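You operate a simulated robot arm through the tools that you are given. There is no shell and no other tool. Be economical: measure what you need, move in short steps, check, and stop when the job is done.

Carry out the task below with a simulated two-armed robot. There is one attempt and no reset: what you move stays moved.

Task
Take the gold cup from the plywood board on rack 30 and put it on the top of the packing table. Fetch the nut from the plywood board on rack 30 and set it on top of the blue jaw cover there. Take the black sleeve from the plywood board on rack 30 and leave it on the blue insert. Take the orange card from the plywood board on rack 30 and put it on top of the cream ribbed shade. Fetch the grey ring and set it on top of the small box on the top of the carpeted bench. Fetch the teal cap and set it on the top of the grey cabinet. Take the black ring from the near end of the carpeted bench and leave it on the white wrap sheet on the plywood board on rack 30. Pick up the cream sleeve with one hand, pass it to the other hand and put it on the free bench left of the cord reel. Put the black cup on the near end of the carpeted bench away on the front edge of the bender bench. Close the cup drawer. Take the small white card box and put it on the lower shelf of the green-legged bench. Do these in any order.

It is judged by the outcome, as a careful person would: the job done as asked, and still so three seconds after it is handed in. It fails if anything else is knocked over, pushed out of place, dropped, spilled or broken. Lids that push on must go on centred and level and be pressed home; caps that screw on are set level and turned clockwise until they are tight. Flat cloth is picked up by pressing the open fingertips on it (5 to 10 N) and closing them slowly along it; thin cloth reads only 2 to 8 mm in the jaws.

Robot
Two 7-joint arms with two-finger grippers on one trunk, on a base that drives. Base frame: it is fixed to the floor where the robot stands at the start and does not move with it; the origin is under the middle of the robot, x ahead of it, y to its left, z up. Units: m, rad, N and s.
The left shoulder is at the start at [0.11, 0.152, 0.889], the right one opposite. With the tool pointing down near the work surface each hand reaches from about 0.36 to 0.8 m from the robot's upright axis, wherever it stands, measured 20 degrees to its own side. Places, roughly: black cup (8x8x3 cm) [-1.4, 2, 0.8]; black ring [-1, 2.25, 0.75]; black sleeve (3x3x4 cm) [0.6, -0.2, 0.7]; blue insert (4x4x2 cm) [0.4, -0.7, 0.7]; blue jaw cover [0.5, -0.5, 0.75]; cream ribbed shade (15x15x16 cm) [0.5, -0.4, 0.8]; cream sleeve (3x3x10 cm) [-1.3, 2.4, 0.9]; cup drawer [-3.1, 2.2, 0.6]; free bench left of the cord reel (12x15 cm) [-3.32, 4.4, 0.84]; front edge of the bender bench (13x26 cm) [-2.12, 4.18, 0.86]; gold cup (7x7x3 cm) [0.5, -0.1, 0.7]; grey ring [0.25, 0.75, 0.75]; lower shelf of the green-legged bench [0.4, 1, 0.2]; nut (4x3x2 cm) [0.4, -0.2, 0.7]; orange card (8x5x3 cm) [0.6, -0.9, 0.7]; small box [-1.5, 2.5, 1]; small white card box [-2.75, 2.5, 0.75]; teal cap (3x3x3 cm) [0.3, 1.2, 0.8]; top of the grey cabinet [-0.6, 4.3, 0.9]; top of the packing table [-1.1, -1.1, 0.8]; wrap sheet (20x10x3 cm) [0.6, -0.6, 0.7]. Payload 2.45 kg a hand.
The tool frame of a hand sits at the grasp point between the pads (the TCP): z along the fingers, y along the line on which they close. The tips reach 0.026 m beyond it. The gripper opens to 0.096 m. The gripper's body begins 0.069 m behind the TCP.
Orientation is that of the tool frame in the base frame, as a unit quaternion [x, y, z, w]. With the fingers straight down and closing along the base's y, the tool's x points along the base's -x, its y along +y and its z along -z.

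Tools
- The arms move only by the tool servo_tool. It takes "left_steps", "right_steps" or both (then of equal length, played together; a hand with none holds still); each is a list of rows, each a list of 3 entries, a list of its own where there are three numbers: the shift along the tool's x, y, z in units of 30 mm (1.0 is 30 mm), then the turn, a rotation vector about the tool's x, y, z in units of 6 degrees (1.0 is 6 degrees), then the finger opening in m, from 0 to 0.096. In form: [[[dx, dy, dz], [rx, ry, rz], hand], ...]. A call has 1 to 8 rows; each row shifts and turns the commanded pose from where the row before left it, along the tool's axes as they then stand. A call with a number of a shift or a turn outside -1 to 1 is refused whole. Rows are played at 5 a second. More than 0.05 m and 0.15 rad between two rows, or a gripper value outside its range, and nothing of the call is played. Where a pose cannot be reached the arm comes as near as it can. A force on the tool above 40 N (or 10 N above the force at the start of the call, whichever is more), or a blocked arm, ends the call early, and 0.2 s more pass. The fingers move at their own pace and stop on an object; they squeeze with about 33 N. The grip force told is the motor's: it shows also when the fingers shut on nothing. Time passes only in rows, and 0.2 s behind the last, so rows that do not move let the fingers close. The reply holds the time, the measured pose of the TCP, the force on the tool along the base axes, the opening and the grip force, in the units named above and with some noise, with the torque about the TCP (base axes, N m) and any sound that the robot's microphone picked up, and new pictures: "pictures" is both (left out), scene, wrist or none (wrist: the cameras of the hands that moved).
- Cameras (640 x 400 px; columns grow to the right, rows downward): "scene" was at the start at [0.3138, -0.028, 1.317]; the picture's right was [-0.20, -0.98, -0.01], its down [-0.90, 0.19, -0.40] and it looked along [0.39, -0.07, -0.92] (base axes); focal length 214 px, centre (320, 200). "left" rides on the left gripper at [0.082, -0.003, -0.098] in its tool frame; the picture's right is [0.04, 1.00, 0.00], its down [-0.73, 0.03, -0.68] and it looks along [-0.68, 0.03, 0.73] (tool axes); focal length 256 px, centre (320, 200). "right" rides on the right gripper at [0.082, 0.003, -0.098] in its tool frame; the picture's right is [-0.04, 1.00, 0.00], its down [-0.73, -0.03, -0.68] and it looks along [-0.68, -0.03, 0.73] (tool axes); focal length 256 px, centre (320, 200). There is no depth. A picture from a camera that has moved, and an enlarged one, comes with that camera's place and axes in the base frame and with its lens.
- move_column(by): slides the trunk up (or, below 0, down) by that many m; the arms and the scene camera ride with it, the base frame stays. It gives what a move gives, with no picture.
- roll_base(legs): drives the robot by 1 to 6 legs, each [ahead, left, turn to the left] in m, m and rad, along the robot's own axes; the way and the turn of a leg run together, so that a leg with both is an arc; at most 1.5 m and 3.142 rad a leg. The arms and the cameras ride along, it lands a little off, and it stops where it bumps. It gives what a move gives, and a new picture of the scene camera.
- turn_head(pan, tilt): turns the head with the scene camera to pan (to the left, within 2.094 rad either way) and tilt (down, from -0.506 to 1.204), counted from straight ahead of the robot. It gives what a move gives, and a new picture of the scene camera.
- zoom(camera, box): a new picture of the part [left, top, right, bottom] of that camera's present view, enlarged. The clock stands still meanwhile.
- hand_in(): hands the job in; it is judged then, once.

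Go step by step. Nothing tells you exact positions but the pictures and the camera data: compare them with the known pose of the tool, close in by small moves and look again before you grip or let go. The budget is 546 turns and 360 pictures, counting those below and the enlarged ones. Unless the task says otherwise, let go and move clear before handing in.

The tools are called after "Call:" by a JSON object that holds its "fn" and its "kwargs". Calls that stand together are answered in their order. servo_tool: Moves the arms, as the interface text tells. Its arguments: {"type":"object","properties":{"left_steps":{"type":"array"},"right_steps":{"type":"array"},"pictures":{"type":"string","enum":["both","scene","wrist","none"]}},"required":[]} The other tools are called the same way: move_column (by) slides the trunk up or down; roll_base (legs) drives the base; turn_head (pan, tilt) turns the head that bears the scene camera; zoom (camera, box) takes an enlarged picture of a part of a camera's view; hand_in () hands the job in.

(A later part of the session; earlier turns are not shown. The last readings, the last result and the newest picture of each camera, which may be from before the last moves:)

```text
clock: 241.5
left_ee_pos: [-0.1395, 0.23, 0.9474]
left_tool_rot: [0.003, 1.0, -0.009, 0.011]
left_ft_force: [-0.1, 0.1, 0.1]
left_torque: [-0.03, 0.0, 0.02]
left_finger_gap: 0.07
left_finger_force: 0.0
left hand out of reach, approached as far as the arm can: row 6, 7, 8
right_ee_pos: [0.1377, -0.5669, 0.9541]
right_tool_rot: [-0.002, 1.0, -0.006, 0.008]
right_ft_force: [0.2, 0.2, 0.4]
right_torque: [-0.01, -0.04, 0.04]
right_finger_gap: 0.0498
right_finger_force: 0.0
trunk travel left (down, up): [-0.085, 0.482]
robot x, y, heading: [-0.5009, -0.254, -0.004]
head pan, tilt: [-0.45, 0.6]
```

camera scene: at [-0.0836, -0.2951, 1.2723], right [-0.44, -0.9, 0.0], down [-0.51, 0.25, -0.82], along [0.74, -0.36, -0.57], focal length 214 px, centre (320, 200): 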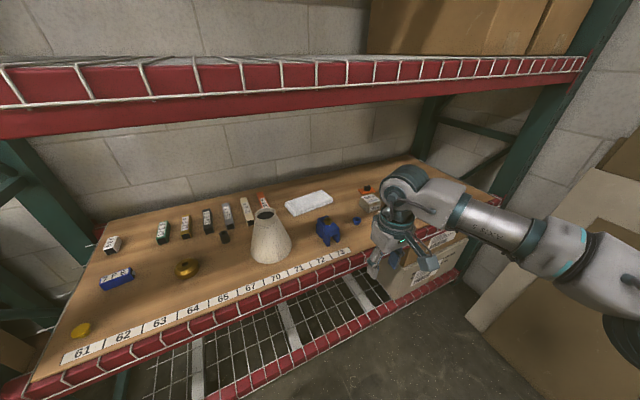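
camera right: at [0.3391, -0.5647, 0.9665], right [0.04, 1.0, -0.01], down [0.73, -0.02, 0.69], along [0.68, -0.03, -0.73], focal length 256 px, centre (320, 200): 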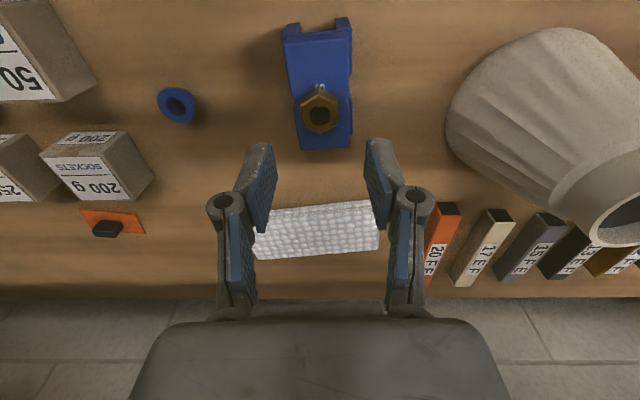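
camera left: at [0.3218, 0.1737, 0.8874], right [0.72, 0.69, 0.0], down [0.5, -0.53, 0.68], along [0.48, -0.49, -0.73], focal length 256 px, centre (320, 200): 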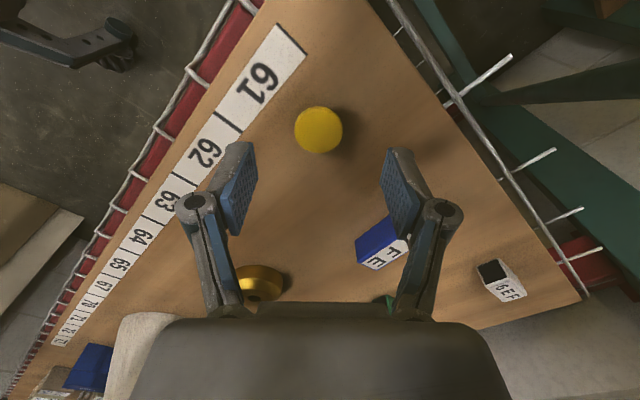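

Call:
{"fn": "roll_base", "kwargs": {"legs": [[0, -0.29, 0], [0.28, 0, 0]]}}

Call:
{"fn": "zoom", "kwargs": {"camera": "right", "box": [0, 0, 640, 400]}}

```text
clock: 245.0
left_ee_pos: [0.1541, -0.12, 0.9302]
left_tool_rot: [0.059, 0.998, -0.03, 0.013]
left_ft_force: [0.0, 0.4, 0.5]
left_torque: [0.0, 0.04, 0.04]
left_finger_gap: 0.07
left_finger_force: 0.1
right_ee_pos: [0.3037, -0.8857, 0.9303]
right_tool_rot: [-0.057, 0.995, -0.06, -0.048]
right_ft_force: [0.7, 1.3, 0.5]
right_torque: [-0.12, 0.04, -0.03]
right_finger_gap: 0.0505
right_finger_force: 0.1
trunk travel left (down, up): [-0.085, 0.482]
robot x, y, heading: [-0.2598, -0.5952, -0.118]
head pan, tilt: [-0.45, 0.6]
stopped in leg 2: the robot was blocked; the commanded pose is now the measured one
camera scene: at [0.041, -0.6372, 1.3899], right [-0.53, -0.84, 0.02], down [-0.48, 0.28, -0.83], along [0.7, -0.45, -0.56], focal length 214 px, centre (320, 200)
```

scene: 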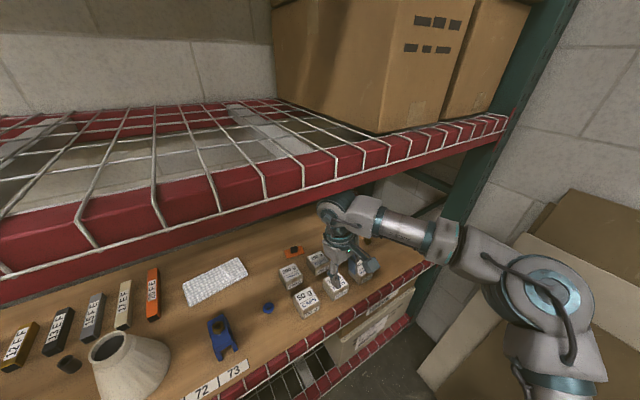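

```text
1.00 times, centred on (320, 200) of right (not enlarged: the box is as wide or as high as the picture)
camera zoom: at [0.2299, -0.8788, 1.0361], right [-0.08, 0.99, -0.12], down [0.79, 0.13, 0.6], along [0.61, -0.05, -0.79], focal length 256 px, centre (320, 200)
```

zoom: 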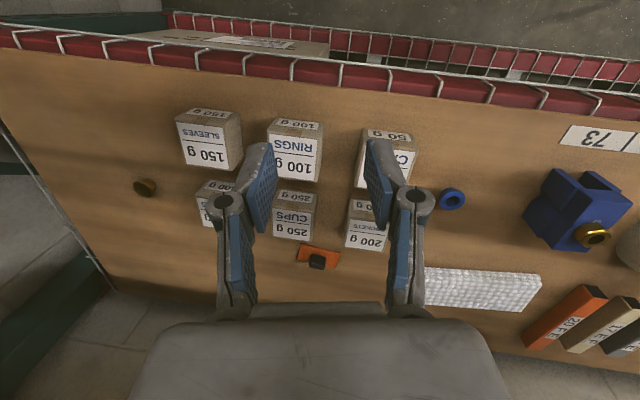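

The right elbow has probably met the leaning cardboard or the post. I'll move back to the left at once.

Call:
{"fn": "roll_base", "kwargs": {"legs": [[-0.02, 0.2, 0]]}}

Call:
{"fn": "turn_head", "kwargs": {"pan": -1.2, "tilt": 0.6}}

```text
clock: 246.6
left_ee_pos: [0.1615, 0.0662, 0.9344]
left_tool_rot: [0.059, 0.998, -0.023, 0.01]
left_ft_force: [0.6, 0.0, -0.8]
left_torque: [-0.06, 0.0, -0.02]
left_finger_gap: 0.07
left_finger_force: 0.1
right_ee_pos: [0.3079, -0.7023, 0.9243]
right_tool_rot: [-0.055, 0.996, -0.051, -0.049]
right_ft_force: [0.6, 0.7, 0.8]
right_torque: [-0.03, 0.03, 0.0]
right_finger_gap: 0.05
right_finger_force: 0.0
trunk travel left (down, up): [-0.085, 0.482]
robot x, y, heading: [-0.2559, -0.3923, -0.114]
head pan, tilt: [-0.45, 0.6]
camera scene: at [0.0504, -0.462, 1.3865], right [-0.54, -0.84, 0.01], down [-0.48, 0.3, -0.82], along [0.69, -0.44, -0.57], focal length 214 px, centre (320, 200)
```

scene: 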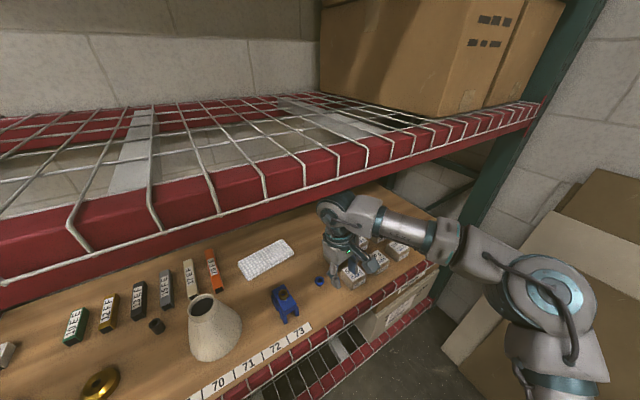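

```text
clock: 247.7
left_ee_pos: [0.157, 0.0675, 0.9348]
left_tool_rot: [0.059, 0.998, -0.022, 0.011]
left_ft_force: [0.0, -0.6, 0.4]
left_torque: [0.01, 0.03, 0.0]
left_finger_gap: 0.0701
left_finger_force: 0.1
right_ee_pos: [0.3056, -0.6984, 0.9264]
right_tool_rot: [-0.057, 0.996, -0.053, -0.048]
right_ft_force: [0.1, -1.0, 0.9]
right_torque: [-0.04, 0.01, 0.0]
right_finger_gap: 0.0502
right_finger_force: 0.0
trunk travel left (down, up): [-0.085, 0.482]
robot x, y, heading: [-0.2562, -0.3954, -0.118]
head pan, tilt: [-1.201, 0.6]
camera scene: at [0.0005, -0.4897, 1.3872], right [-0.97, -0.25, 0.01], down [-0.15, 0.54, -0.83], along [0.21, -0.81, -0.56], focal length 214 px, centre (320, 200)
```

scene: 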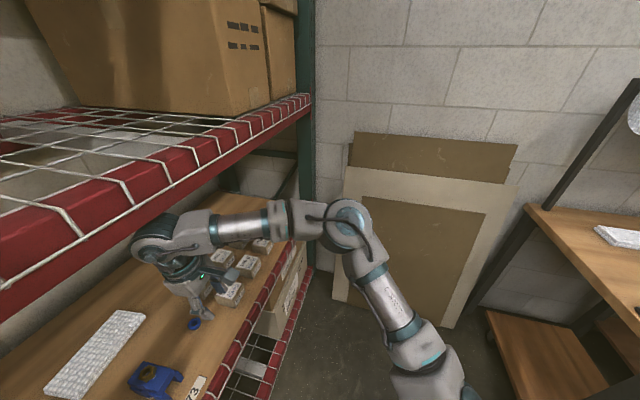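

Nothing was disturbed; with the raised trunk, the tall wrist met the deck beam on entry. I'll back out, straighten, lower the right hand and level it.

Call:
{"fn": "roll_base", "kwargs": {"legs": [[-0.2, 0, 0], [0, 0, 0.118]]}}

Call:
{"fn": "servo_tool", "kwargs": {"right_steps": [[[0, 0, 0.5], [-1, -0.92, 0], 0.06], [[-0.5, 0, 0.9], [0, 0, 0], 0.06], [[-0.5, 0, 0.9], [0, 0, 0], 0.06], [[-0.5, 0, 0.4], [0, 0, 0], 0.06], [[0, 0, 0], [0, 0, 0], 0.06]], "pictures": "none"}}

```text
clock: 249.9
left_ee_pos: [-0.0985, 0.1307, 0.9384]
left_tool_rot: [0.001, 1.0, -0.019, 0.013]
left_ft_force: [0.2, 0.1, -0.3]
left_torque: [0.0, -0.03, -0.02]
left_finger_gap: 0.0701
left_finger_force: 0.1
right_ee_pos: [0.1381, -0.6147, 0.9248]
right_tool_rot: [-0.113, 0.991, -0.053, -0.044]
right_ft_force: [0.3, 0.5, 0.7]
right_torque: [0.0, -0.02, 0.0]
right_finger_gap: 0.0498
right_finger_force: 0.0
trunk travel left (down, up): [-0.085, 0.482]
robot x, y, heading: [-0.4571, -0.3702, -0.0]
head pan, tilt: [-1.201, 0.6]
camera scene: at [-0.1896, -0.4554, 1.3862], right [-0.93, -0.36, 0.0], down [-0.21, 0.53, -0.82], along [0.3, -0.77, -0.57], focal length 214 px, centre (320, 200)
```

scene: 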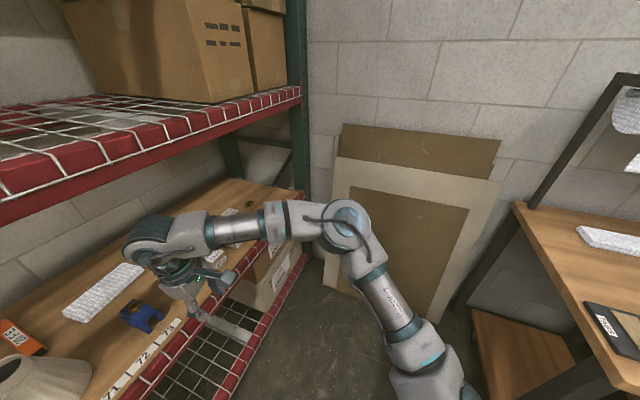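

```text
clock: 251.1
left_ee_pos: [-0.1024, 0.1308, 0.9403]
left_tool_rot: [0.001, 1.0, -0.019, 0.016]
left_ft_force: [0.2, -0.7, 0.5]
left_torque: [0.03, 0.0, -0.02]
left_finger_gap: 0.0703
left_finger_force: 0.1
right_ee_pos: [0.1771, -0.6048, 0.8485]
right_tool_rot: [-0.113, 0.994, 0.005, 0.001]
right_ft_force: [0.0, 0.6, 0.2]
right_torque: [0.01, -0.04, -0.01]
right_finger_gap: 0.0596
right_finger_force: 0.1
trunk travel left (down, up): [-0.085, 0.482]
robot x, y, heading: [-0.4556, -0.3725, 0.003]
head pan, tilt: [-1.201, 0.6]
```

Call:
{"fn": "servo_tool", "kwargs": {"right_steps": [[[0, -0.8, 0], [0, 0, 0.55], 0.06], [[0, -0.9, 0], [0, 0, 0.55], 0.06], [[0, -0.9, 0], [0, 0, 0.55], 0.06], [[-0.3, -0.9, 0], [0, 0, 0.55], 0.06], [[-0.5, -0.4, 0], [0, 0, 0], 0.06]], "pictures": "none"}}

Call:
{"fn": "roll_base", "kwargs": {"legs": [[0, -0.17, 0], [0.2, 0, 0]]}}

```text
clock: 252.3
left_ee_pos: [-0.1007, 0.1307, 0.9388]
left_tool_rot: [0.001, 1.0, -0.019, 0.015]
left_ft_force: [-0.1, 0.7, 0.7]
left_torque: [0.02, 0.0, 0.03]
left_finger_gap: 0.0702
left_finger_force: 0.0
right_ee_pos: [0.2173, -0.72, 0.8447]
right_tool_rot: [0.003, 1.0, 0.004, 0.0]
right_ft_force: [0.0, 0.2, 0.3]
right_torque: [0.01, 0.01, -0.01]
right_finger_gap: 0.0598
right_finger_force: 0.2
trunk travel left (down, up): [-0.085, 0.482]
robot x, y, heading: [-0.4568, -0.37, 0.001]
head pan, tilt: [-1.201, 0.6]
```

```text
clock: 254.9
left_ee_pos: [0.0989, -0.0445, 0.9416]
left_tool_rot: [0.001, 1.0, -0.017, 0.015]
left_ft_force: [0.7, 0.6, 0.2]
left_torque: [-0.01, 0.0, -0.02]
left_finger_gap: 0.0703
left_finger_force: 0.0
right_ee_pos: [0.4158, -0.8952, 0.8446]
right_tool_rot: [0.003, 1.0, 0.007, -0.001]
right_ft_force: [-0.5, -1.2, -0.4]
right_torque: [-0.01, 0.02, -0.02]
right_finger_gap: 0.0598
right_finger_force: 0.0
trunk travel left (down, up): [-0.085, 0.482]
robot x, y, heading: [-0.2573, -0.5429, 0.003]
head pan, tilt: [-1.201, 0.6]
camera scene: at [0.0101, -0.6355, 1.3853], right [-0.93, -0.36, 0.0], down [-0.21, 0.53, -0.82], along [0.29, -0.76, -0.57], focal length 214 px, centre (320, 200)
```

scene: 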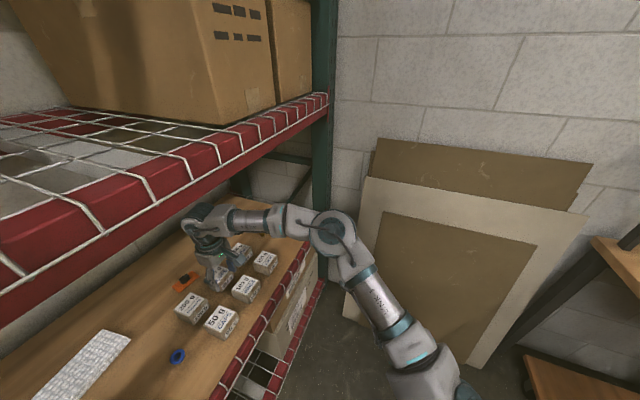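

Call:
{"fn": "roll_base", "kwargs": {"legs": [[0.19, 0, 0]]}}

Call:
{"fn": "zoom", "kwargs": {"camera": "right", "box": [160, 60, 480, 260]}}

```text
clock: 256.5
left_ee_pos: [0.2845, -0.0438, 0.9427]
left_tool_rot: [0.002, 1.0, -0.019, 0.017]
left_ft_force: [-0.2, -0.7, 1.6]
left_torque: [0.05, 0.05, -0.01]
left_finger_gap: 0.0699
left_finger_force: 0.0
right_ee_pos: [0.6017, -0.8961, 0.8464]
right_tool_rot: [0.004, 1.0, 0.006, 0.0]
right_ft_force: [0.0, 0.0, -0.3]
right_torque: [0.09, -0.01, 0.01]
right_finger_gap: 0.0597
right_finger_force: 0.0
trunk travel left (down, up): [-0.085, 0.482]
robot x, y, heading: [-0.0656, -0.5475, -0.003]
head pan, tilt: [-1.201, 0.6]
camera scene: at [0.1999, -0.6361, 1.3854], right [-0.93, -0.36, 0.0], down [-0.21, 0.53, -0.82], along [0.3, -0.76, -0.57], focal length 214 px, centre (320, 200)
```

scene: 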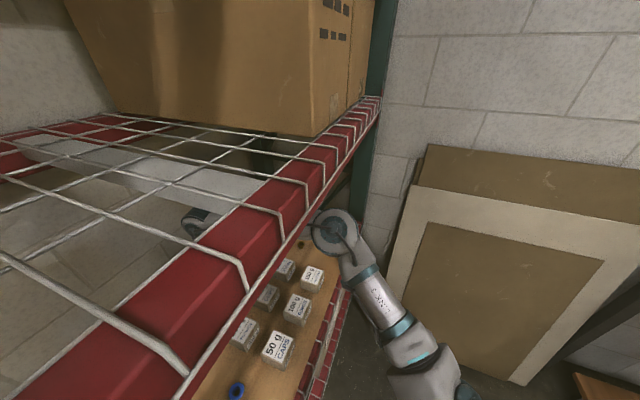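

```text
2.00 times, centred on (320, 160) of right
camera zoom: at [0.52, -0.8926, 0.9452], right [0.05, 1.0, 0.01], down [0.73, -0.04, 0.68], along [0.68, -0.02, -0.73], focal length 512 px, centre (320, 280)
```

zoom: 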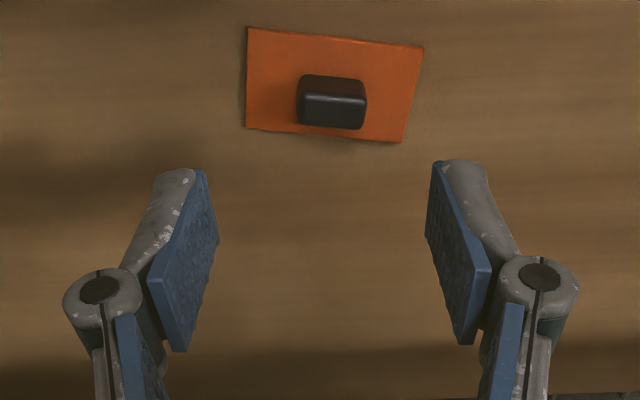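

The black knob on the card is right below the hand. I'll lower around it and grip.

Call:
{"fn": "servo_tool", "kwargs": {"right_steps": [[[-0.13, 0.15, 0.9], [0, 0, 0], 0.06], [[0, 0, 0.9], [0, 0, 0], 0.06], [[0, 0, 0.9], [0, 0, 0], 0.06], [[0, 0, 0.4], [0, 0, 0], 0.06], [[0, 0, 0.15], [0, 0, 0], 0.06], [[0, 0, 0], [0, 0, 0], 0.06]], "pictures": "wrist"}}

```text
clock: 257.9
left_ee_pos: [0.2799, -0.0389, 0.9409]
left_tool_rot: [0.001, 1.0, -0.021, 0.02]
left_ft_force: [0.2, 0.5, 0.0]
left_torque: [0.01, 0.01, 0.01]
left_finger_gap: 0.0703
left_finger_force: 0.0
right_ee_pos: [0.6035, -0.8869, 0.754]
right_tool_rot: [0.003, 1.0, 0.004, 0.004]
right_ft_force: [-0.5, -1.4, -0.4]
right_torque: [0.02, 0.0, 0.01]
right_finger_gap: 0.06
right_finger_force: 0.1
trunk travel left (down, up): [-0.085, 0.482]
robot x, y, heading: [-0.067, -0.5443, 0.001]
head pan, tilt: [-1.201, 0.6]
camera right: at [0.5201, -0.8834, 0.8523], right [0.05, 1.0, 0.01], down [0.73, -0.04, 0.68], along [0.68, -0.03, -0.73], focal length 256 px, centre (320, 200)
```

right: 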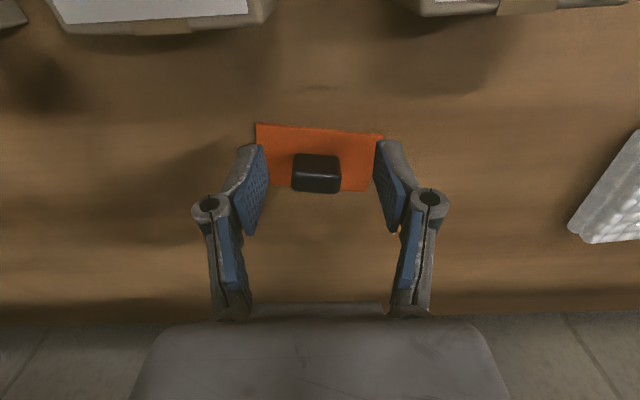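

Call:
{"fn": "servo_tool", "kwargs": {"right_steps": [[[0, 0, 0.3], [0, 0, 0], 0.06], [[0, 0, 0.05], [0, 0, 0], 0.05], [[0, 0, 0], [0, 0, 0], 0.03], [[0, 0, 0], [0, 0, 0], 0.015], [[0, 0, 0], [0, 0, 0], 0.01]], "pictures": "wrist"}}

```text
clock: 259.1
left_ee_pos: [0.2793, -0.0356, 0.9406]
left_tool_rot: [0.003, 1.0, -0.022, 0.02]
left_ft_force: [0.4, -0.2, 0.6]
left_torque: [0.03, -0.03, 0.0]
left_finger_gap: 0.0697
left_finger_force: 0.0
right_ee_pos: [0.603, -0.8853, 0.747]
right_tool_rot: [0.004, 1.0, 0.002, 0.005]
right_ft_force: [1.2, -1.8, 6.2]
right_torque: [0.04, -0.14, -0.07]
right_finger_gap: 0.0293
right_finger_force: 32.5
trunk travel left (down, up): [-0.085, 0.482]
robot x, y, heading: [-0.0665, -0.5412, 0.0]
head pan, tilt: [-1.201, 0.6]
camera right: at [0.5203, -0.8811, 0.8436], right [0.05, 1.0, 0.0], down [0.73, -0.04, 0.69], along [0.68, -0.03, -0.73], focal length 256 px, centre (320, 200)
```

right: 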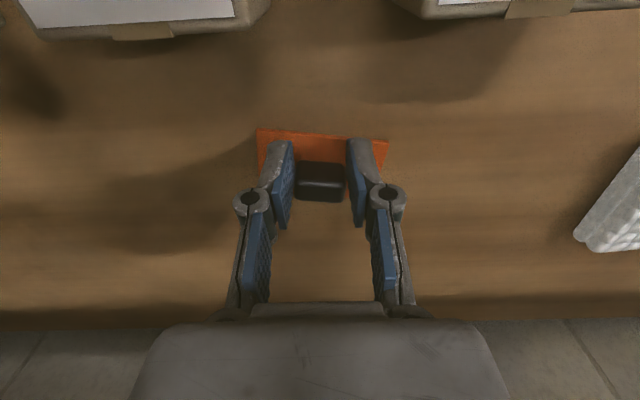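

The card's knob is gripped. I'll lift it inside the rack and, at the same time, retract the left hand so it clears the post when I drive sideways.

Call:
{"fn": "servo_tool", "kwargs": {"left_steps": [[[1, 0, 0], [0, 0, 0], 0.07], [[1, 0, 0], [0, 0, 0], 0.07], [[1, 0, 0], [0, 0, 0], 0.07], [[1, 0, 0], [0, 0, 0], 0.07], [[1, 0, 0], [0, 0, 0], 0.07], [[0, 0, 0], [0, 0, 0], 0.07]], "right_steps": [[[0, 0, -0.6], [0, 0, 0], 0.01], [[0, 0, -1], [0, 0, 0], 0.01], [[0, 0, -1], [0, 0, 0], 0.01], [[0, 0, -1], [0, 0, 0], 0.01], [[0, 0, -1], [0, 0, 0], 0.01], [[0, 0, -1], [0, 0, 0], 0.01]], "pictures": "wrist"}}

```text
clock: 260.5
left_ee_pos: [0.1296, -0.0355, 0.9346]
left_tool_rot: [0.002, 1.0, -0.021, 0.018]
left_ft_force: [0.5, 0.3, 0.9]
left_torque: [-0.01, 0.03, -0.01]
left_finger_gap: 0.0702
left_finger_force: 0.0
right_ee_pos: [0.6022, -0.8856, 0.9141]
right_tool_rot: [0.004, 1.0, 0.002, 0.002]
right_ft_force: [0.3, 0.3, -0.4]
right_torque: [0.01, 0.0, -0.01]
right_finger_gap: 0.0293
right_finger_force: 32.9
trunk travel left (down, up): [-0.085, 0.482]
robot x, y, heading: [-0.0661, -0.544, -0.005]
head pan, tilt: [-1.201, 0.6]
camera right: at [0.5192, -0.8815, 1.0116], right [0.05, 1.0, 0.0], down [0.73, -0.04, 0.68], along [0.68, -0.03, -0.73], focal length 256 px, centre (320, 200)
camera left: at [0.0444, -0.0348, 1.03], right [-0.04, 1.0, -0.05], down [0.71, 0.06, 0.7], along [0.7, -0.01, -0.71], focal length 256 px, centre (320, 200)
```

right: 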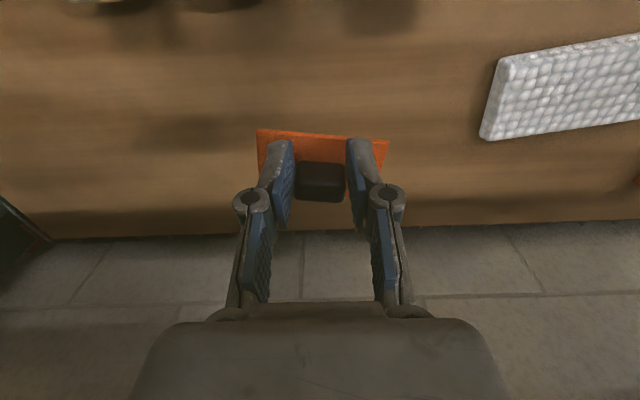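
left: 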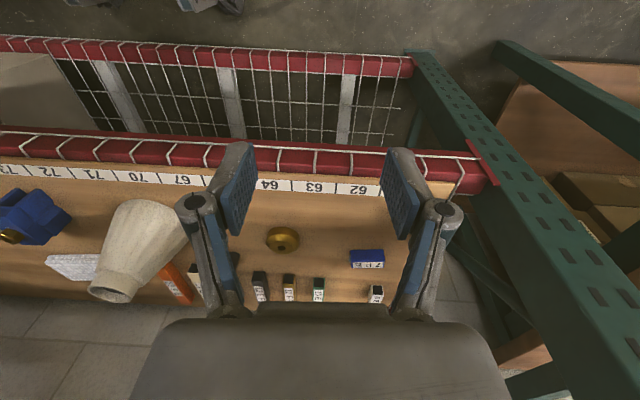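

Call:
{"fn": "roll_base", "kwargs": {"legs": [[0, 0.33, 0]]}}

Call:
{"fn": "turn_head", "kwargs": {"pan": -0.2, "tilt": 0.9}}

Call:
{"fn": "zoom", "kwargs": {"camera": "right", "box": [0, 0, 640, 400]}}

```text
clock: 262.6
left_ee_pos: [0.1292, 0.2869, 0.9387]
left_tool_rot: [0.002, 1.0, -0.019, 0.019]
left_ft_force: [0.0, -0.1, -0.4]
left_torque: [-0.02, 0.0, 0.02]
left_finger_gap: 0.0697
left_finger_force: 0.1
right_ee_pos: [0.6016, -0.5645, 0.9105]
right_tool_rot: [0.005, 1.0, 0.005, 0.002]
right_ft_force: [-0.2, 0.6, -1.4]
right_torque: [0.06, 0.0, 0.0]
right_finger_gap: 0.0294
right_finger_force: 33.9
trunk travel left (down, up): [-0.085, 0.482]
robot x, y, heading: [-0.0664, -0.2123, 0.002]
head pan, tilt: [-1.201, 0.6]
camera scene: at [0.198, -0.31, 1.3854], right [-0.93, -0.36, 0.0], down [-0.21, 0.53, -0.82], along [0.3, -0.76, -0.57], focal length 214 px, centre (320, 200)
```

scene: 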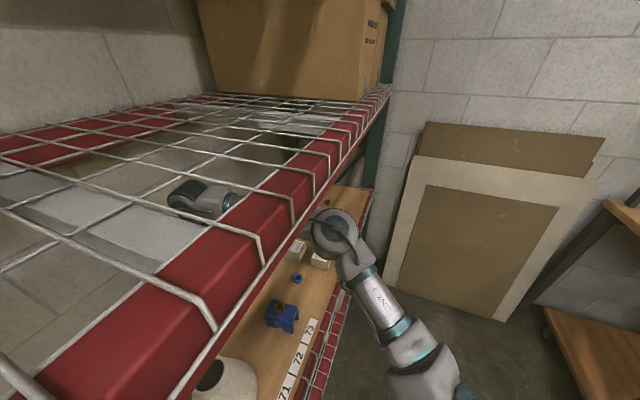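

```text
clock: 263.9
left_ee_pos: [0.1254, 0.2941, 0.9355]
left_tool_rot: [0.002, 1.0, -0.023, 0.021]
left_ft_force: [0.0, 0.0, -1.3]
left_torque: [0.03, 0.03, 0.04]
left_finger_gap: 0.0699
left_finger_force: 0.1
right_ee_pos: [0.5976, -0.5554, 0.9172]
right_tool_rot: [0.004, 1.0, 0.001, 0.005]
right_ft_force: [0.5, 0.2, -0.8]
right_torque: [0.05, 0.05, 0.0]
right_finger_gap: 0.029
right_finger_force: 33.4
trunk travel left (down, up): [-0.085, 0.482]
robot x, y, heading: [-0.067, -0.2114, 0.002]
head pan, tilt: [-0.201, 0.901]
camera scene: at [0.2393, -0.2246, 1.3616], right [-0.2, -0.98, 0.0], down [-0.77, 0.15, -0.62], along [0.61, -0.13, -0.79], focal length 214 px, centre (320, 200)
```

scene: 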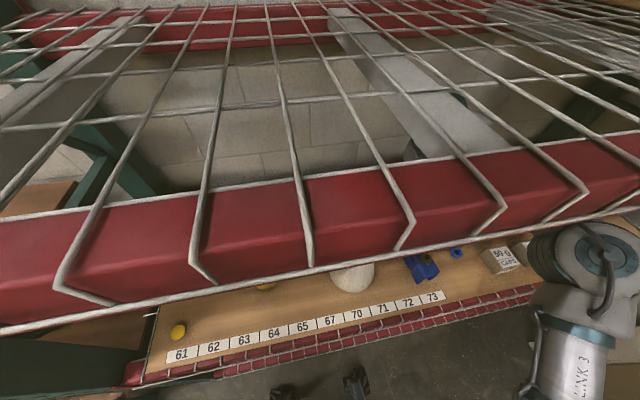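

```text
1.00 times, centred on (320, 200) of right (not enlarged: the box is as wide or as high as the picture)
camera zoom: at [0.5153, -0.5509, 1.0148], right [0.05, 1.0, 0.0], down [0.73, -0.04, 0.69], along [0.69, -0.03, -0.73], focal length 256 px, centre (320, 200)
```

zoom: 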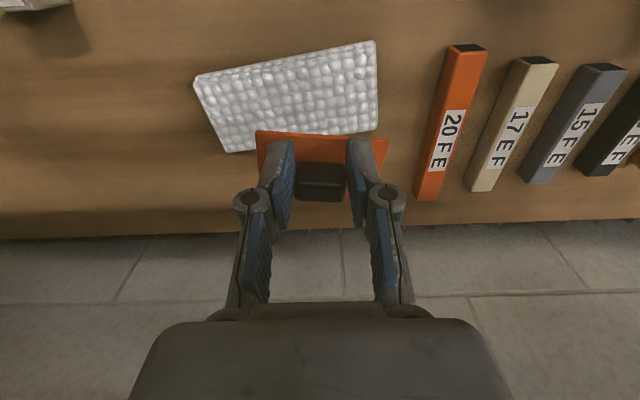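

Call:
{"fn": "roll_base", "kwargs": {"legs": [[-0.155, 0, 0]]}}

Call:
{"fn": "zoom", "kwargs": {"camera": "right", "box": [0, 0, 640, 400]}}

Call:
{"fn": "zoom", "kwargs": {"camera": "scene", "box": [200, 160, 520, 360]}}

```text
clock: 265.3
left_ee_pos: [-0.0324, 0.3011, 0.9321]
left_tool_rot: [0.002, 0.999, -0.026, 0.02]
left_ft_force: [0.1, 0.2, 0.1]
left_torque: [-0.04, -0.04, 0.01]
left_finger_gap: 0.07
left_finger_force: 0.1
right_ee_pos: [0.4405, -0.5506, 0.9199]
right_tool_rot: [0.005, 1.0, -0.002, 0.006]
right_ft_force: [0.4, 0.5, 1.3]
right_torque: [0.01, 0.0, 0.0]
right_finger_gap: 0.0291
right_finger_force: 32.8
trunk travel left (down, up): [-0.085, 0.482]
robot x, y, heading: [-0.2213, -0.2114, -0.0]
head pan, tilt: [-0.201, 0.901]
camera scene: at [0.0824, -0.2217, 1.3617], right [-0.2, -0.98, 0.01], down [-0.77, 0.15, -0.62], along [0.61, -0.13, -0.79], focal length 214 px, centre (320, 200)
```

scene: 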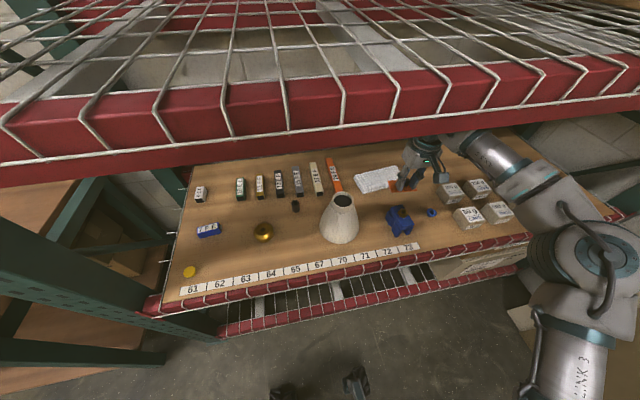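

```text
1.00 times, centred on (320, 200) of right (not enlarged: the box is as wide or as high as the picture)
camera zoom: at [0.3578, -0.5445, 1.0173], right [0.05, 1.0, 0.0], down [0.73, -0.03, 0.69], along [0.69, -0.04, -0.73], focal length 256 px, centre (320, 200)
```

zoom: 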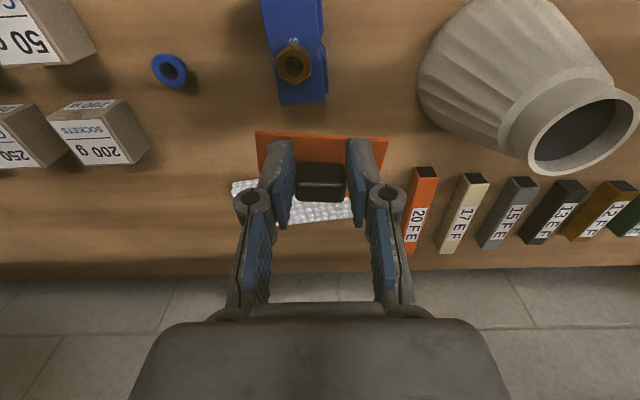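

```text
2.00 times, centred on (360, 260) of scene
camera zoom: at [0.0824, -0.2217, 1.3617], right [-0.2, -0.98, 0.01], down [-0.77, 0.15, -0.62], along [0.61, -0.13, -0.79], focal length 429 px, centre (240, 80)
```

zoom: 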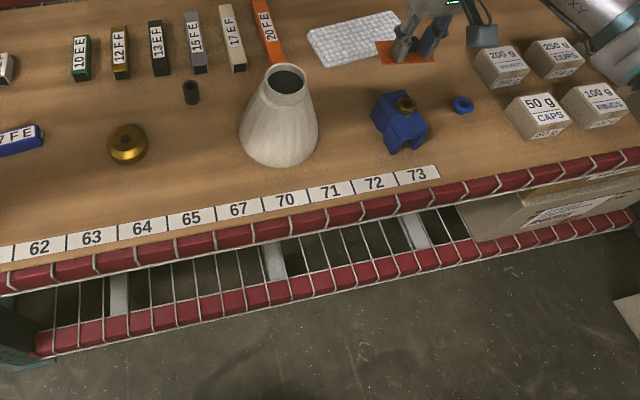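

The shade's rim centre is at about [0.457, -0.372, 0.86] and the card clears it by 2 cm. I'll move sideways over it.

Call:
{"fn": "roll_base", "kwargs": {"legs": [[0.004, 0.18, 0]]}}

Call:
{"fn": "zoom", "kwargs": {"camera": "right", "box": [160, 60, 480, 260]}}

Call:
{"fn": "zoom", "kwargs": {"camera": "scene", "box": [260, 140, 460, 265]}}

```text
clock: 266.8
left_ee_pos: [-0.0286, 0.4771, 0.9362]
left_tool_rot: [0.003, 0.999, -0.023, 0.023]
left_ft_force: [-0.1, 1.2, 0.4]
left_torque: [-0.02, -0.01, 0.02]
left_finger_gap: 0.0701
left_finger_force: 0.0
right_ee_pos: [0.4432, -0.3749, 0.9195]
right_tool_rot: [0.006, 1.0, 0.0, 0.007]
right_ft_force: [-1.0, 0.9, 0.0]
right_torque: [0.02, 0.02, -0.01]
right_finger_gap: 0.0288
right_finger_force: 32.9
trunk travel left (down, up): [-0.085, 0.482]
robot x, y, heading: [-0.2242, -0.0291, -0.004]
head pan, tilt: [-0.201, 0.901]
camera scene: at [0.0877, -0.054, 1.3612], right [-0.2, -0.98, 0.0], down [-0.77, 0.16, -0.62], along [0.6, -0.12, -0.79], focal length 214 px, centre (320, 200)
```

scene: 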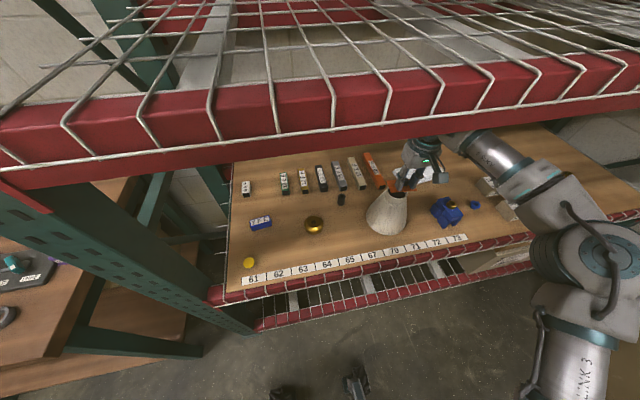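

```text
2.00 times, centred on (320, 160) of right
camera zoom: at [0.3589, -0.3699, 1.0176], right [0.05, 1.0, 0.0], down [0.72, -0.04, 0.69], along [0.69, -0.03, -0.72], focal length 512 px, centre (320, 280)
```

zoom: 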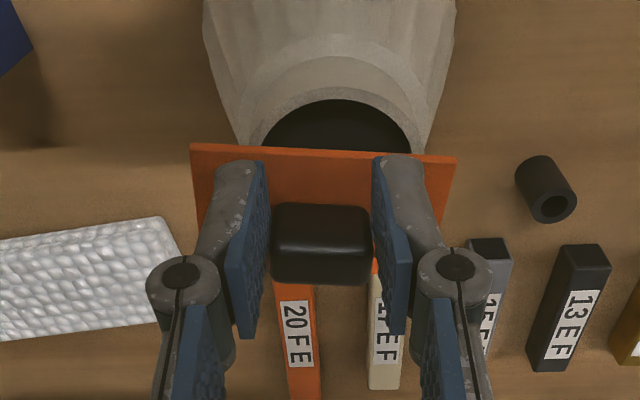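

```text
3.20 times, centred on (360, 202) of scene
camera zoom: at [0.0877, -0.054, 1.3612], right [-0.2, -0.98, 0.0], down [-0.77, 0.16, -0.62], along [0.6, -0.12, -0.79], focal length 686 px, centre (192, 192)
```

zoom: 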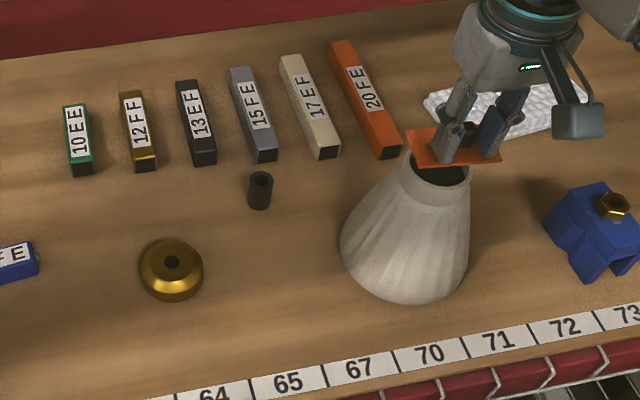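

The card is centred within a few millimetres; I'll correct and lower it onto the rim.

Call:
{"fn": "servo_tool", "kwargs": {"right_steps": [[[0.2, 0.17, 0], [0, 0, 0], 0.01], [[0, 0, 0.4], [0, 0, 0], 0.01], [[0, 0, 0.1], [0, 0, 0], 0.01], [[0, 0, 0], [0, 0, 0], 0.01]], "pictures": "none"}}

Call:
{"fn": "servo_tool", "kwargs": {"right_steps": [[[0, 0, 0.08], [0, 0, 0], 0.01], [[0, 0, 0], [0, 0, 0], 0.01]], "pictures": "none"}}

```text
clock: 267.8
left_ee_pos: [-0.0324, 0.4921, 0.9295]
left_tool_rot: [0.002, 0.999, -0.029, 0.024]
left_ft_force: [-0.1, 0.7, -0.4]
left_torque: [-0.06, 0.0, -0.03]
left_finger_gap: 0.0698
left_finger_force: 0.1
right_ee_pos: [0.435, -0.3545, 0.9125]
right_tool_rot: [0.005, 1.0, -0.007, 0.009]
right_ft_force: [0.8, 1.1, 0.6]
right_torque: [0.0, 0.01, 0.02]
right_finger_gap: 0.0291
right_finger_force: 33.1
trunk travel left (down, up): [-0.085, 0.482]
robot x, y, heading: [-0.2201, -0.0287, -0.006]
head pan, tilt: [-0.201, 0.901]
```

```text
clock: 268.4
left_ee_pos: [-0.0321, 0.4794, 0.936]
left_tool_rot: [0.003, 0.999, -0.024, 0.024]
left_ft_force: [-0.2, -0.1, -0.3]
left_torque: [-0.03, -0.02, -0.01]
left_finger_gap: 0.0697
left_finger_force: 0.0
right_ee_pos: [0.434, -0.3672, 0.9063]
right_tool_rot: [0.005, 1.0, -0.001, 0.009]
right_ft_force: [-0.1, -0.1, -0.3]
right_torque: [0.05, -0.01, 0.02]
right_finger_gap: 0.0289
right_finger_force: 32.4
trunk travel left (down, up): [-0.085, 0.482]
robot x, y, heading: [-0.2216, -0.0311, 0.003]
head pan, tilt: [-0.201, 0.901]
```

Call:
{"fn": "servo_tool", "kwargs": {"right_steps": [[[0, 0, 0.1], [0, 0, 0], 0.01], [[0, 0, 0], [0, 0, 0], 0.01]], "pictures": "none"}}

Call:
{"fn": "servo_tool", "kwargs": {"right_steps": [[[-0.06, 0, 0.08], [0, 0, 0], 0.01], [[0, 0, 0], [0, 0, 0], 0.01]], "pictures": "wrist"}}

```text
clock: 269.0
left_ee_pos: [-0.0311, 0.4747, 0.9382]
left_tool_rot: [0.003, 0.999, -0.022, 0.023]
left_ft_force: [-0.5, 0.2, 0.6]
left_torque: [0.0, 0.0, -0.02]
left_finger_gap: 0.07
left_finger_force: 0.0
right_ee_pos: [0.4329, -0.3731, 0.9023]
right_tool_rot: [0.006, 1.0, 0.002, 0.009]
right_ft_force: [-0.9, -0.5, -0.8]
right_torque: [0.03, 0.0, -0.03]
right_finger_gap: 0.029
right_finger_force: 33.3
trunk travel left (down, up): [-0.085, 0.482]
robot x, y, heading: [-0.2228, -0.0358, -0.005]
head pan, tilt: [-0.201, 0.901]
```

```text
clock: 269.6
left_ee_pos: [-0.0314, 0.4838, 0.9332]
left_tool_rot: [0.004, 0.999, -0.026, 0.024]
left_ft_force: [-0.2, 0.5, 0.0]
left_torque: [0.03, 0.01, -0.01]
left_finger_gap: 0.0701
left_finger_force: 0.1
right_ee_pos: [0.4347, -0.3615, 0.9029]
right_tool_rot: [0.006, 1.0, -0.003, 0.009]
right_ft_force: [-0.1, 0.7, -0.4]
right_torque: [0.01, 0.05, 0.03]
right_finger_gap: 0.0288
right_finger_force: 33.1
trunk travel left (down, up): [-0.085, 0.482]
robot x, y, heading: [-0.2215, -0.0347, -0.002]
head pan, tilt: [-0.201, 0.901]
camera right: at [0.3512, -0.3578, 0.9995], right [0.05, 1.0, 0.0], down [0.72, -0.03, 0.69], along [0.69, -0.04, -0.72], focal length 256 px, centre (320, 200)
```

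right: 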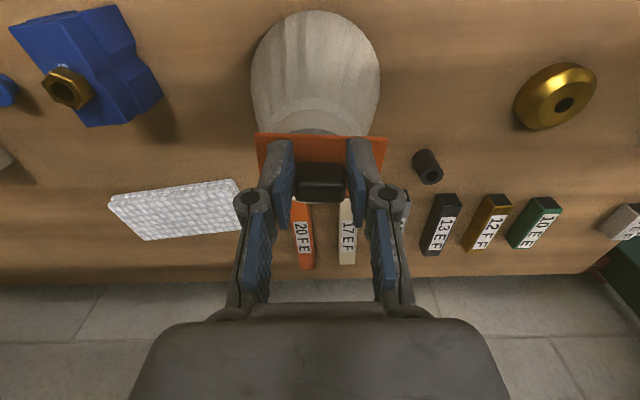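

The body is still swaying a few millimetres from the drive; I'll let it settle.

Call:
{"fn": "servo_tool", "kwargs": {"right_steps": [[[0, 0, 0], [0, 0, 0], 0.01], [[0, 0, 0], [0, 0, 0], 0.01], [[0, 0, 0], [0, 0, 0], 0.01], [[0, 0, 0], [0, 0, 0], 0.01], [[0, 0, 0], [0, 0, 0], 0.01], [[0, 0, 0], [0, 0, 0], 0.01], [[0, 0, 0], [0, 0, 0], 0.01], [[0, 0, 0], [0, 0, 0], 0.01]], "pictures": "none"}}

Call:
{"fn": "servo_tool", "kwargs": {"right_steps": [[[0, 0, 0], [0, 0, 0], 0.01], [[0, 0, 0], [0, 0, 0], 0.01], [[0, 0, 0], [0, 0, 0], 0.01], [[0, 0, 0], [0, 0, 0], 0.01], [[0, 0, 0], [0, 0, 0], 0.01], [[0, 0, 0], [0, 0, 0], 0.01], [[0, 0, 0], [0, 0, 0], 0.01], [[0, 0, 0], [0, 0, 0], 0.01]], "pictures": "none"}}

Call:
{"fn": "zoom", "kwargs": {"camera": "scene", "box": [310, 130, 470, 230]}}

```text
clock: 271.4
left_ee_pos: [-0.0315, 0.4813, 0.9337]
left_tool_rot: [0.004, 0.999, -0.025, 0.025]
left_ft_force: [-0.2, -0.5, 0.2]
left_torque: [0.0, 0.02, 0.03]
left_finger_gap: 0.07
left_finger_force: 0.0
right_ee_pos: [0.435, -0.3647, 0.902]
right_tool_rot: [0.005, 1.0, -0.002, 0.009]
right_ft_force: [0.0, 0.9, 0.7]
right_torque: [-0.03, -0.04, -0.03]
right_finger_gap: 0.0289
right_finger_force: 32.1
trunk travel left (down, up): [-0.085, 0.482]
robot x, y, heading: [-0.219, -0.0364, -0.008]
head pan, tilt: [-0.201, 0.901]
```

```text
clock: 273.2
left_ee_pos: [-0.0321, 0.4808, 0.935]
left_tool_rot: [0.003, 0.999, -0.026, 0.025]
left_ft_force: [-0.1, 0.1, -0.4]
left_torque: [0.0, 0.0, -0.01]
left_finger_gap: 0.07
left_finger_force: 0.1
right_ee_pos: [0.4352, -0.3649, 0.9016]
right_tool_rot: [0.005, 1.0, -0.003, 0.009]
right_ft_force: [-0.1, -0.7, -0.4]
right_torque: [0.0, 0.03, 0.03]
right_finger_gap: 0.0291
right_finger_force: 33.2
trunk travel left (down, up): [-0.085, 0.482]
robot x, y, heading: [-0.2152, -0.0322, -0.0]
head pan, tilt: [-0.201, 0.901]
```

```text
4.00 times, centred on (390, 180) of scene
camera zoom: at [0.0873, -0.0479, 1.3615], right [-0.2, -0.98, 0.0], down [-0.77, 0.16, -0.62], along [0.6, -0.13, -0.79], focal length 858 px, centre (40, 280)
```

zoom: 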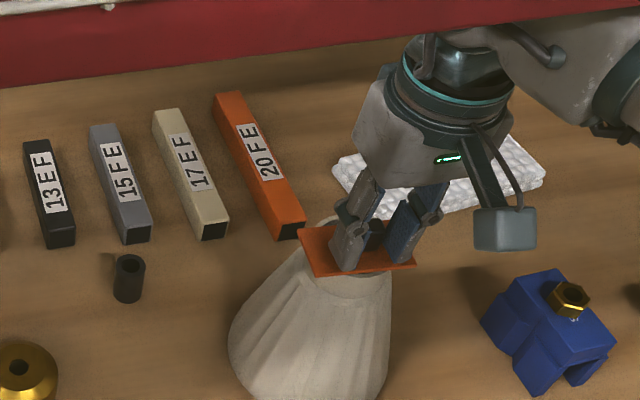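

Call:
{"fn": "servo_tool", "kwargs": {"right_steps": [[[0, -0.1, 0.08], [0, 0, 0], 0.01], [[0, 0, 0], [0, 0, 0], 0.01], [[0, 0, 0], [0, 0, 0], 0.01]], "pictures": "none"}}

Call:
{"fn": "servo_tool", "kwargs": {"right_steps": [[[0, 0, 0.08], [0, 0, 0], 0.01], [[0, 0, 0], [0, 0, 0], 0.01], [[0, 0, 0], [0, 0, 0], 0.01]], "pictures": "none"}}

```text
clock: 274.0
left_ee_pos: [-0.0319, 0.4818, 0.9342]
left_tool_rot: [0.004, 0.999, -0.025, 0.024]
left_ft_force: [0.2, -0.4, 0.6]
left_torque: [-0.02, -0.03, 0.04]
left_finger_gap: 0.0701
left_finger_force: 0.0
right_ee_pos: [0.4347, -0.369, 0.8993]
right_tool_rot: [0.005, 1.0, -0.003, 0.008]
right_ft_force: [-0.3, 0.6, 0.4]
right_torque: [0.0, -0.02, 0.0]
right_finger_gap: 0.029
right_finger_force: 33.2
trunk travel left (down, up): [-0.085, 0.482]
robot x, y, heading: [-0.2206, -0.0286, -0.004]
head pan, tilt: [-0.201, 0.901]
```

```text
clock: 274.8
left_ee_pos: [-0.0308, 0.4807, 0.9343]
left_tool_rot: [0.003, 0.999, -0.025, 0.025]
left_ft_force: [0.0, 0.5, -0.4]
left_torque: [0.0, 0.02, -0.04]
left_finger_gap: 0.0699
left_finger_force: 0.0
right_ee_pos: [0.4353, -0.3684, 0.896]
right_tool_rot: [0.006, 1.0, -0.002, 0.008]
right_ft_force: [-0.2, -0.7, -0.5]
right_torque: [-0.02, -0.05, 0.0]
right_finger_gap: 0.0288
right_finger_force: 33.5
trunk travel left (down, up): [-0.085, 0.482]
robot x, y, heading: [-0.2171, -0.0299, -0.006]
head pan, tilt: [-0.201, 0.901]
```

Call:
{"fn": "servo_tool", "kwargs": {"right_steps": [[[0, 0, 0.08], [0, 0, 0], 0.01], [[0, 0, 0], [0, 0, 0], 0.01], [[0, 0, 0], [0, 0, 0], 0.01]], "pictures": "none"}}

Call:
{"fn": "servo_tool", "kwargs": {"right_steps": [[[0, 0, 0.06], [0, 0, 0], 0.01], [[0, 0, 0], [0, 0, 0], 0.01], [[0, 0, 0], [0, 0, 0], 0.01]], "pictures": "none"}}

Call:
{"fn": "zoom", "kwargs": {"camera": "scene", "box": [340, 150, 440, 220]}}

```text
clock: 275.6
left_ee_pos: [-0.0324, 0.4816, 0.9352]
left_tool_rot: [0.003, 0.999, -0.026, 0.025]
left_ft_force: [-0.2, -0.1, 0.3]
left_torque: [-0.01, -0.01, -0.02]
left_finger_gap: 0.0701
left_finger_force: 0.0
right_ee_pos: [0.435, -0.3689, 0.8965]
right_tool_rot: [0.006, 1.0, -0.001, 0.012]
right_ft_force: [3.5, -2.9, 10.7]
right_torque: [0.16, -0.21, -0.09]
right_finger_gap: 0.0286
right_finger_force: 33.4
trunk travel left (down, up): [-0.085, 0.482]
robot x, y, heading: [-0.219, -0.0327, -0.004]
head pan, tilt: [-0.201, 0.901]
```

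```text
clock: 276.4
left_ee_pos: [-0.0326, 0.4799, 0.9352]
left_tool_rot: [0.003, 0.999, -0.027, 0.024]
left_ft_force: [0.2, 0.5, -0.8]
left_torque: [-0.01, 0.0, -0.03]
left_finger_gap: 0.0702
left_finger_force: 0.0
right_ee_pos: [0.4341, -0.3682, 0.8973]
right_tool_rot: [0.006, 1.0, -0.002, 0.011]
right_ft_force: [5.1, -5.4, 25.5]
right_torque: [-0.08, -0.69, -0.12]
right_finger_gap: 0.0287
right_finger_force: 32.9
trunk travel left (down, up): [-0.085, 0.482]
robot x, y, heading: [-0.2202, -0.0328, -0.002]
head pan, tilt: [-0.201, 0.901]
```

```text
5.71 times, centred on (390, 185) of scene
camera zoom: at [0.0829, -0.0467, 1.3629], right [-0.2, -0.98, 0.0], down [-0.77, 0.16, -0.62], along [0.61, -0.13, -0.78], focal length 1226 px, centre (-80, 286)
```

zoom: 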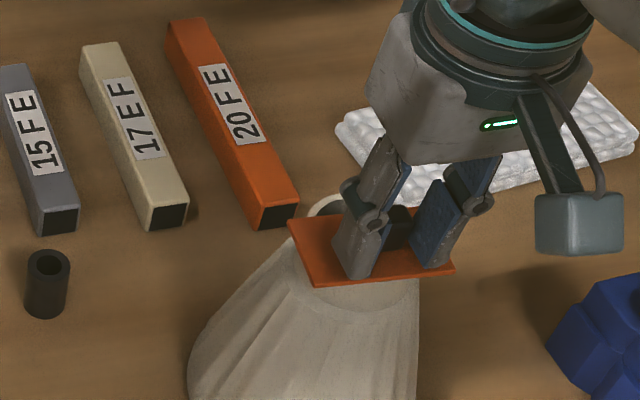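

Contact, but the card sits about 7 mm toward me. I'll lift slightly, shift it and set it down again.

Call:
{"fn": "servo_tool", "kwargs": {"right_steps": [[[0, 0, -0.3], [0, 0, 0], 0.01], [[-0.25, 0, 0], [0, 0, 0], 0.01], [[0, 0, 0], [0, 0, 0], 0.01], [[0, 0, 0.17], [0, 0, 0], 0.01], [[0, 0, 0], [0, 0, 0], 0.01], [[0, 0, 0], [0, 0, 0], 0.01]], "pictures": "none"}}

Call:
{"fn": "zoom", "kwargs": {"camera": "scene", "box": [340, 150, 440, 220]}}

```text
clock: 277.8
left_ee_pos: [-0.0323, 0.481, 0.9341]
left_tool_rot: [0.003, 0.999, -0.027, 0.026]
left_ft_force: [-0.5, -0.5, -0.3]
left_torque: [0.0, -0.01, 0.0]
left_finger_gap: 0.0702
left_finger_force: 0.1
right_ee_pos: [0.4426, -0.3664, 0.8963]
right_tool_rot: [0.005, 1.0, -0.002, 0.009]
right_ft_force: [-0.4, -0.8, 0.6]
right_torque: [-0.03, 0.02, 0.03]
right_finger_gap: 0.0287
right_finger_force: 33.6
trunk travel left (down, up): [-0.085, 0.482]
robot x, y, heading: [-0.2218, -0.0297, -0.001]
head pan, tilt: [-0.201, 0.901]
```

```text
5.71 times, centred on (390, 185) of scene
camera zoom: at [0.0873, -0.0478, 1.3615], right [-0.2, -0.98, 0.0], down [-0.77, 0.16, -0.62], along [0.6, -0.13, -0.79], focal length 1226 px, centre (-80, 286)
```

zoom: 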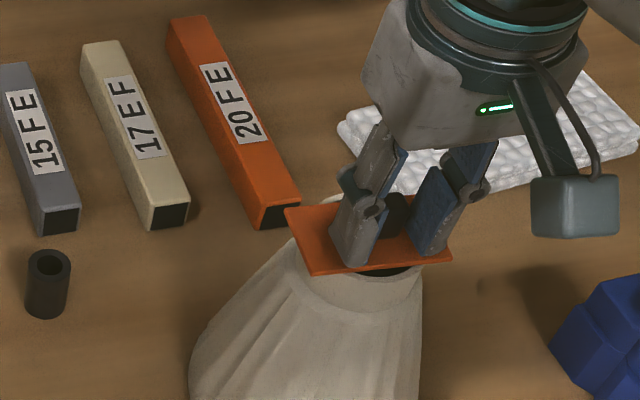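

Now it's centred. Setting down, releasing and lifting off.

Call:
{"fn": "servo_tool", "kwargs": {"right_steps": [[[0, 0, 0.07], [0, 0, 0], 0.01], [[0, 0, 0], [0, 0, 0], 0.01], [[0, 0, 0], [0, 0, 0], 0.033], [[0, 0, 0], [0, 0, 0], 0.045], [[0, 0, 0], [0, 0, 0], 0.06], [[0, 0, -0.5], [0, 0, 0], 0.06], [[0, 0, -0.5], [0, 0, 0], 0.06]], "pictures": "wrist"}}

Call:
{"fn": "zoom", "kwargs": {"camera": "scene", "box": [340, 150, 440, 220]}}

```text
clock: 279.4
left_ee_pos: [-0.0327, 0.4811, 0.9337]
left_tool_rot: [0.003, 0.999, -0.025, 0.024]
left_ft_force: [-0.1, 0.7, -0.6]
left_torque: [0.01, -0.03, 0.0]
left_finger_gap: 0.0698
left_finger_force: 0.0
right_ee_pos: [0.4415, -0.3681, 0.9245]
right_tool_rot: [0.005, 1.0, -0.002, 0.009]
right_ft_force: [0.3, -0.6, -0.4]
right_torque: [-0.02, -0.01, 0.01]
right_finger_gap: 0.06
right_finger_force: 0.0
trunk travel left (down, up): [-0.085, 0.482]
robot x, y, heading: [-0.2195, -0.033, -0.004]
head pan, tilt: [-0.201, 0.901]
camera right: at [0.3586, -0.3629, 1.0216], right [0.05, 1.0, 0.0], down [0.72, -0.04, 0.69], along [0.69, -0.04, -0.72], focal length 256 px, centre (320, 200)
```

right: 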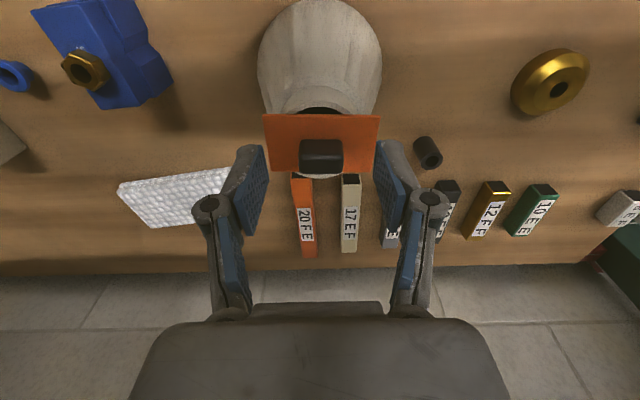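

```text
5.71 times, centred on (390, 185) of scene
camera zoom: at [0.0873, -0.0478, 1.3615], right [-0.2, -0.98, 0.0], down [-0.77, 0.16, -0.62], along [0.6, -0.13, -0.79], focal length 1226 px, centre (-80, 286)
```

zoom: 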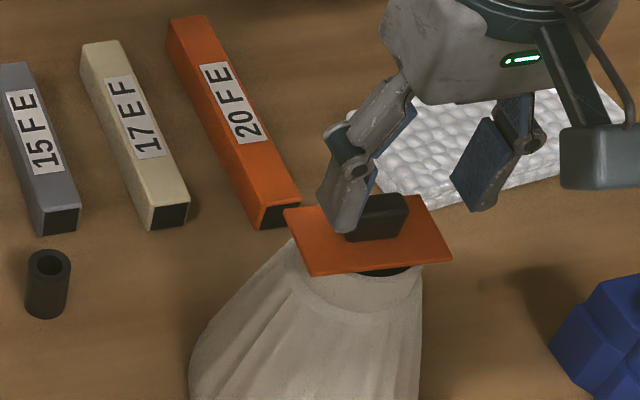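

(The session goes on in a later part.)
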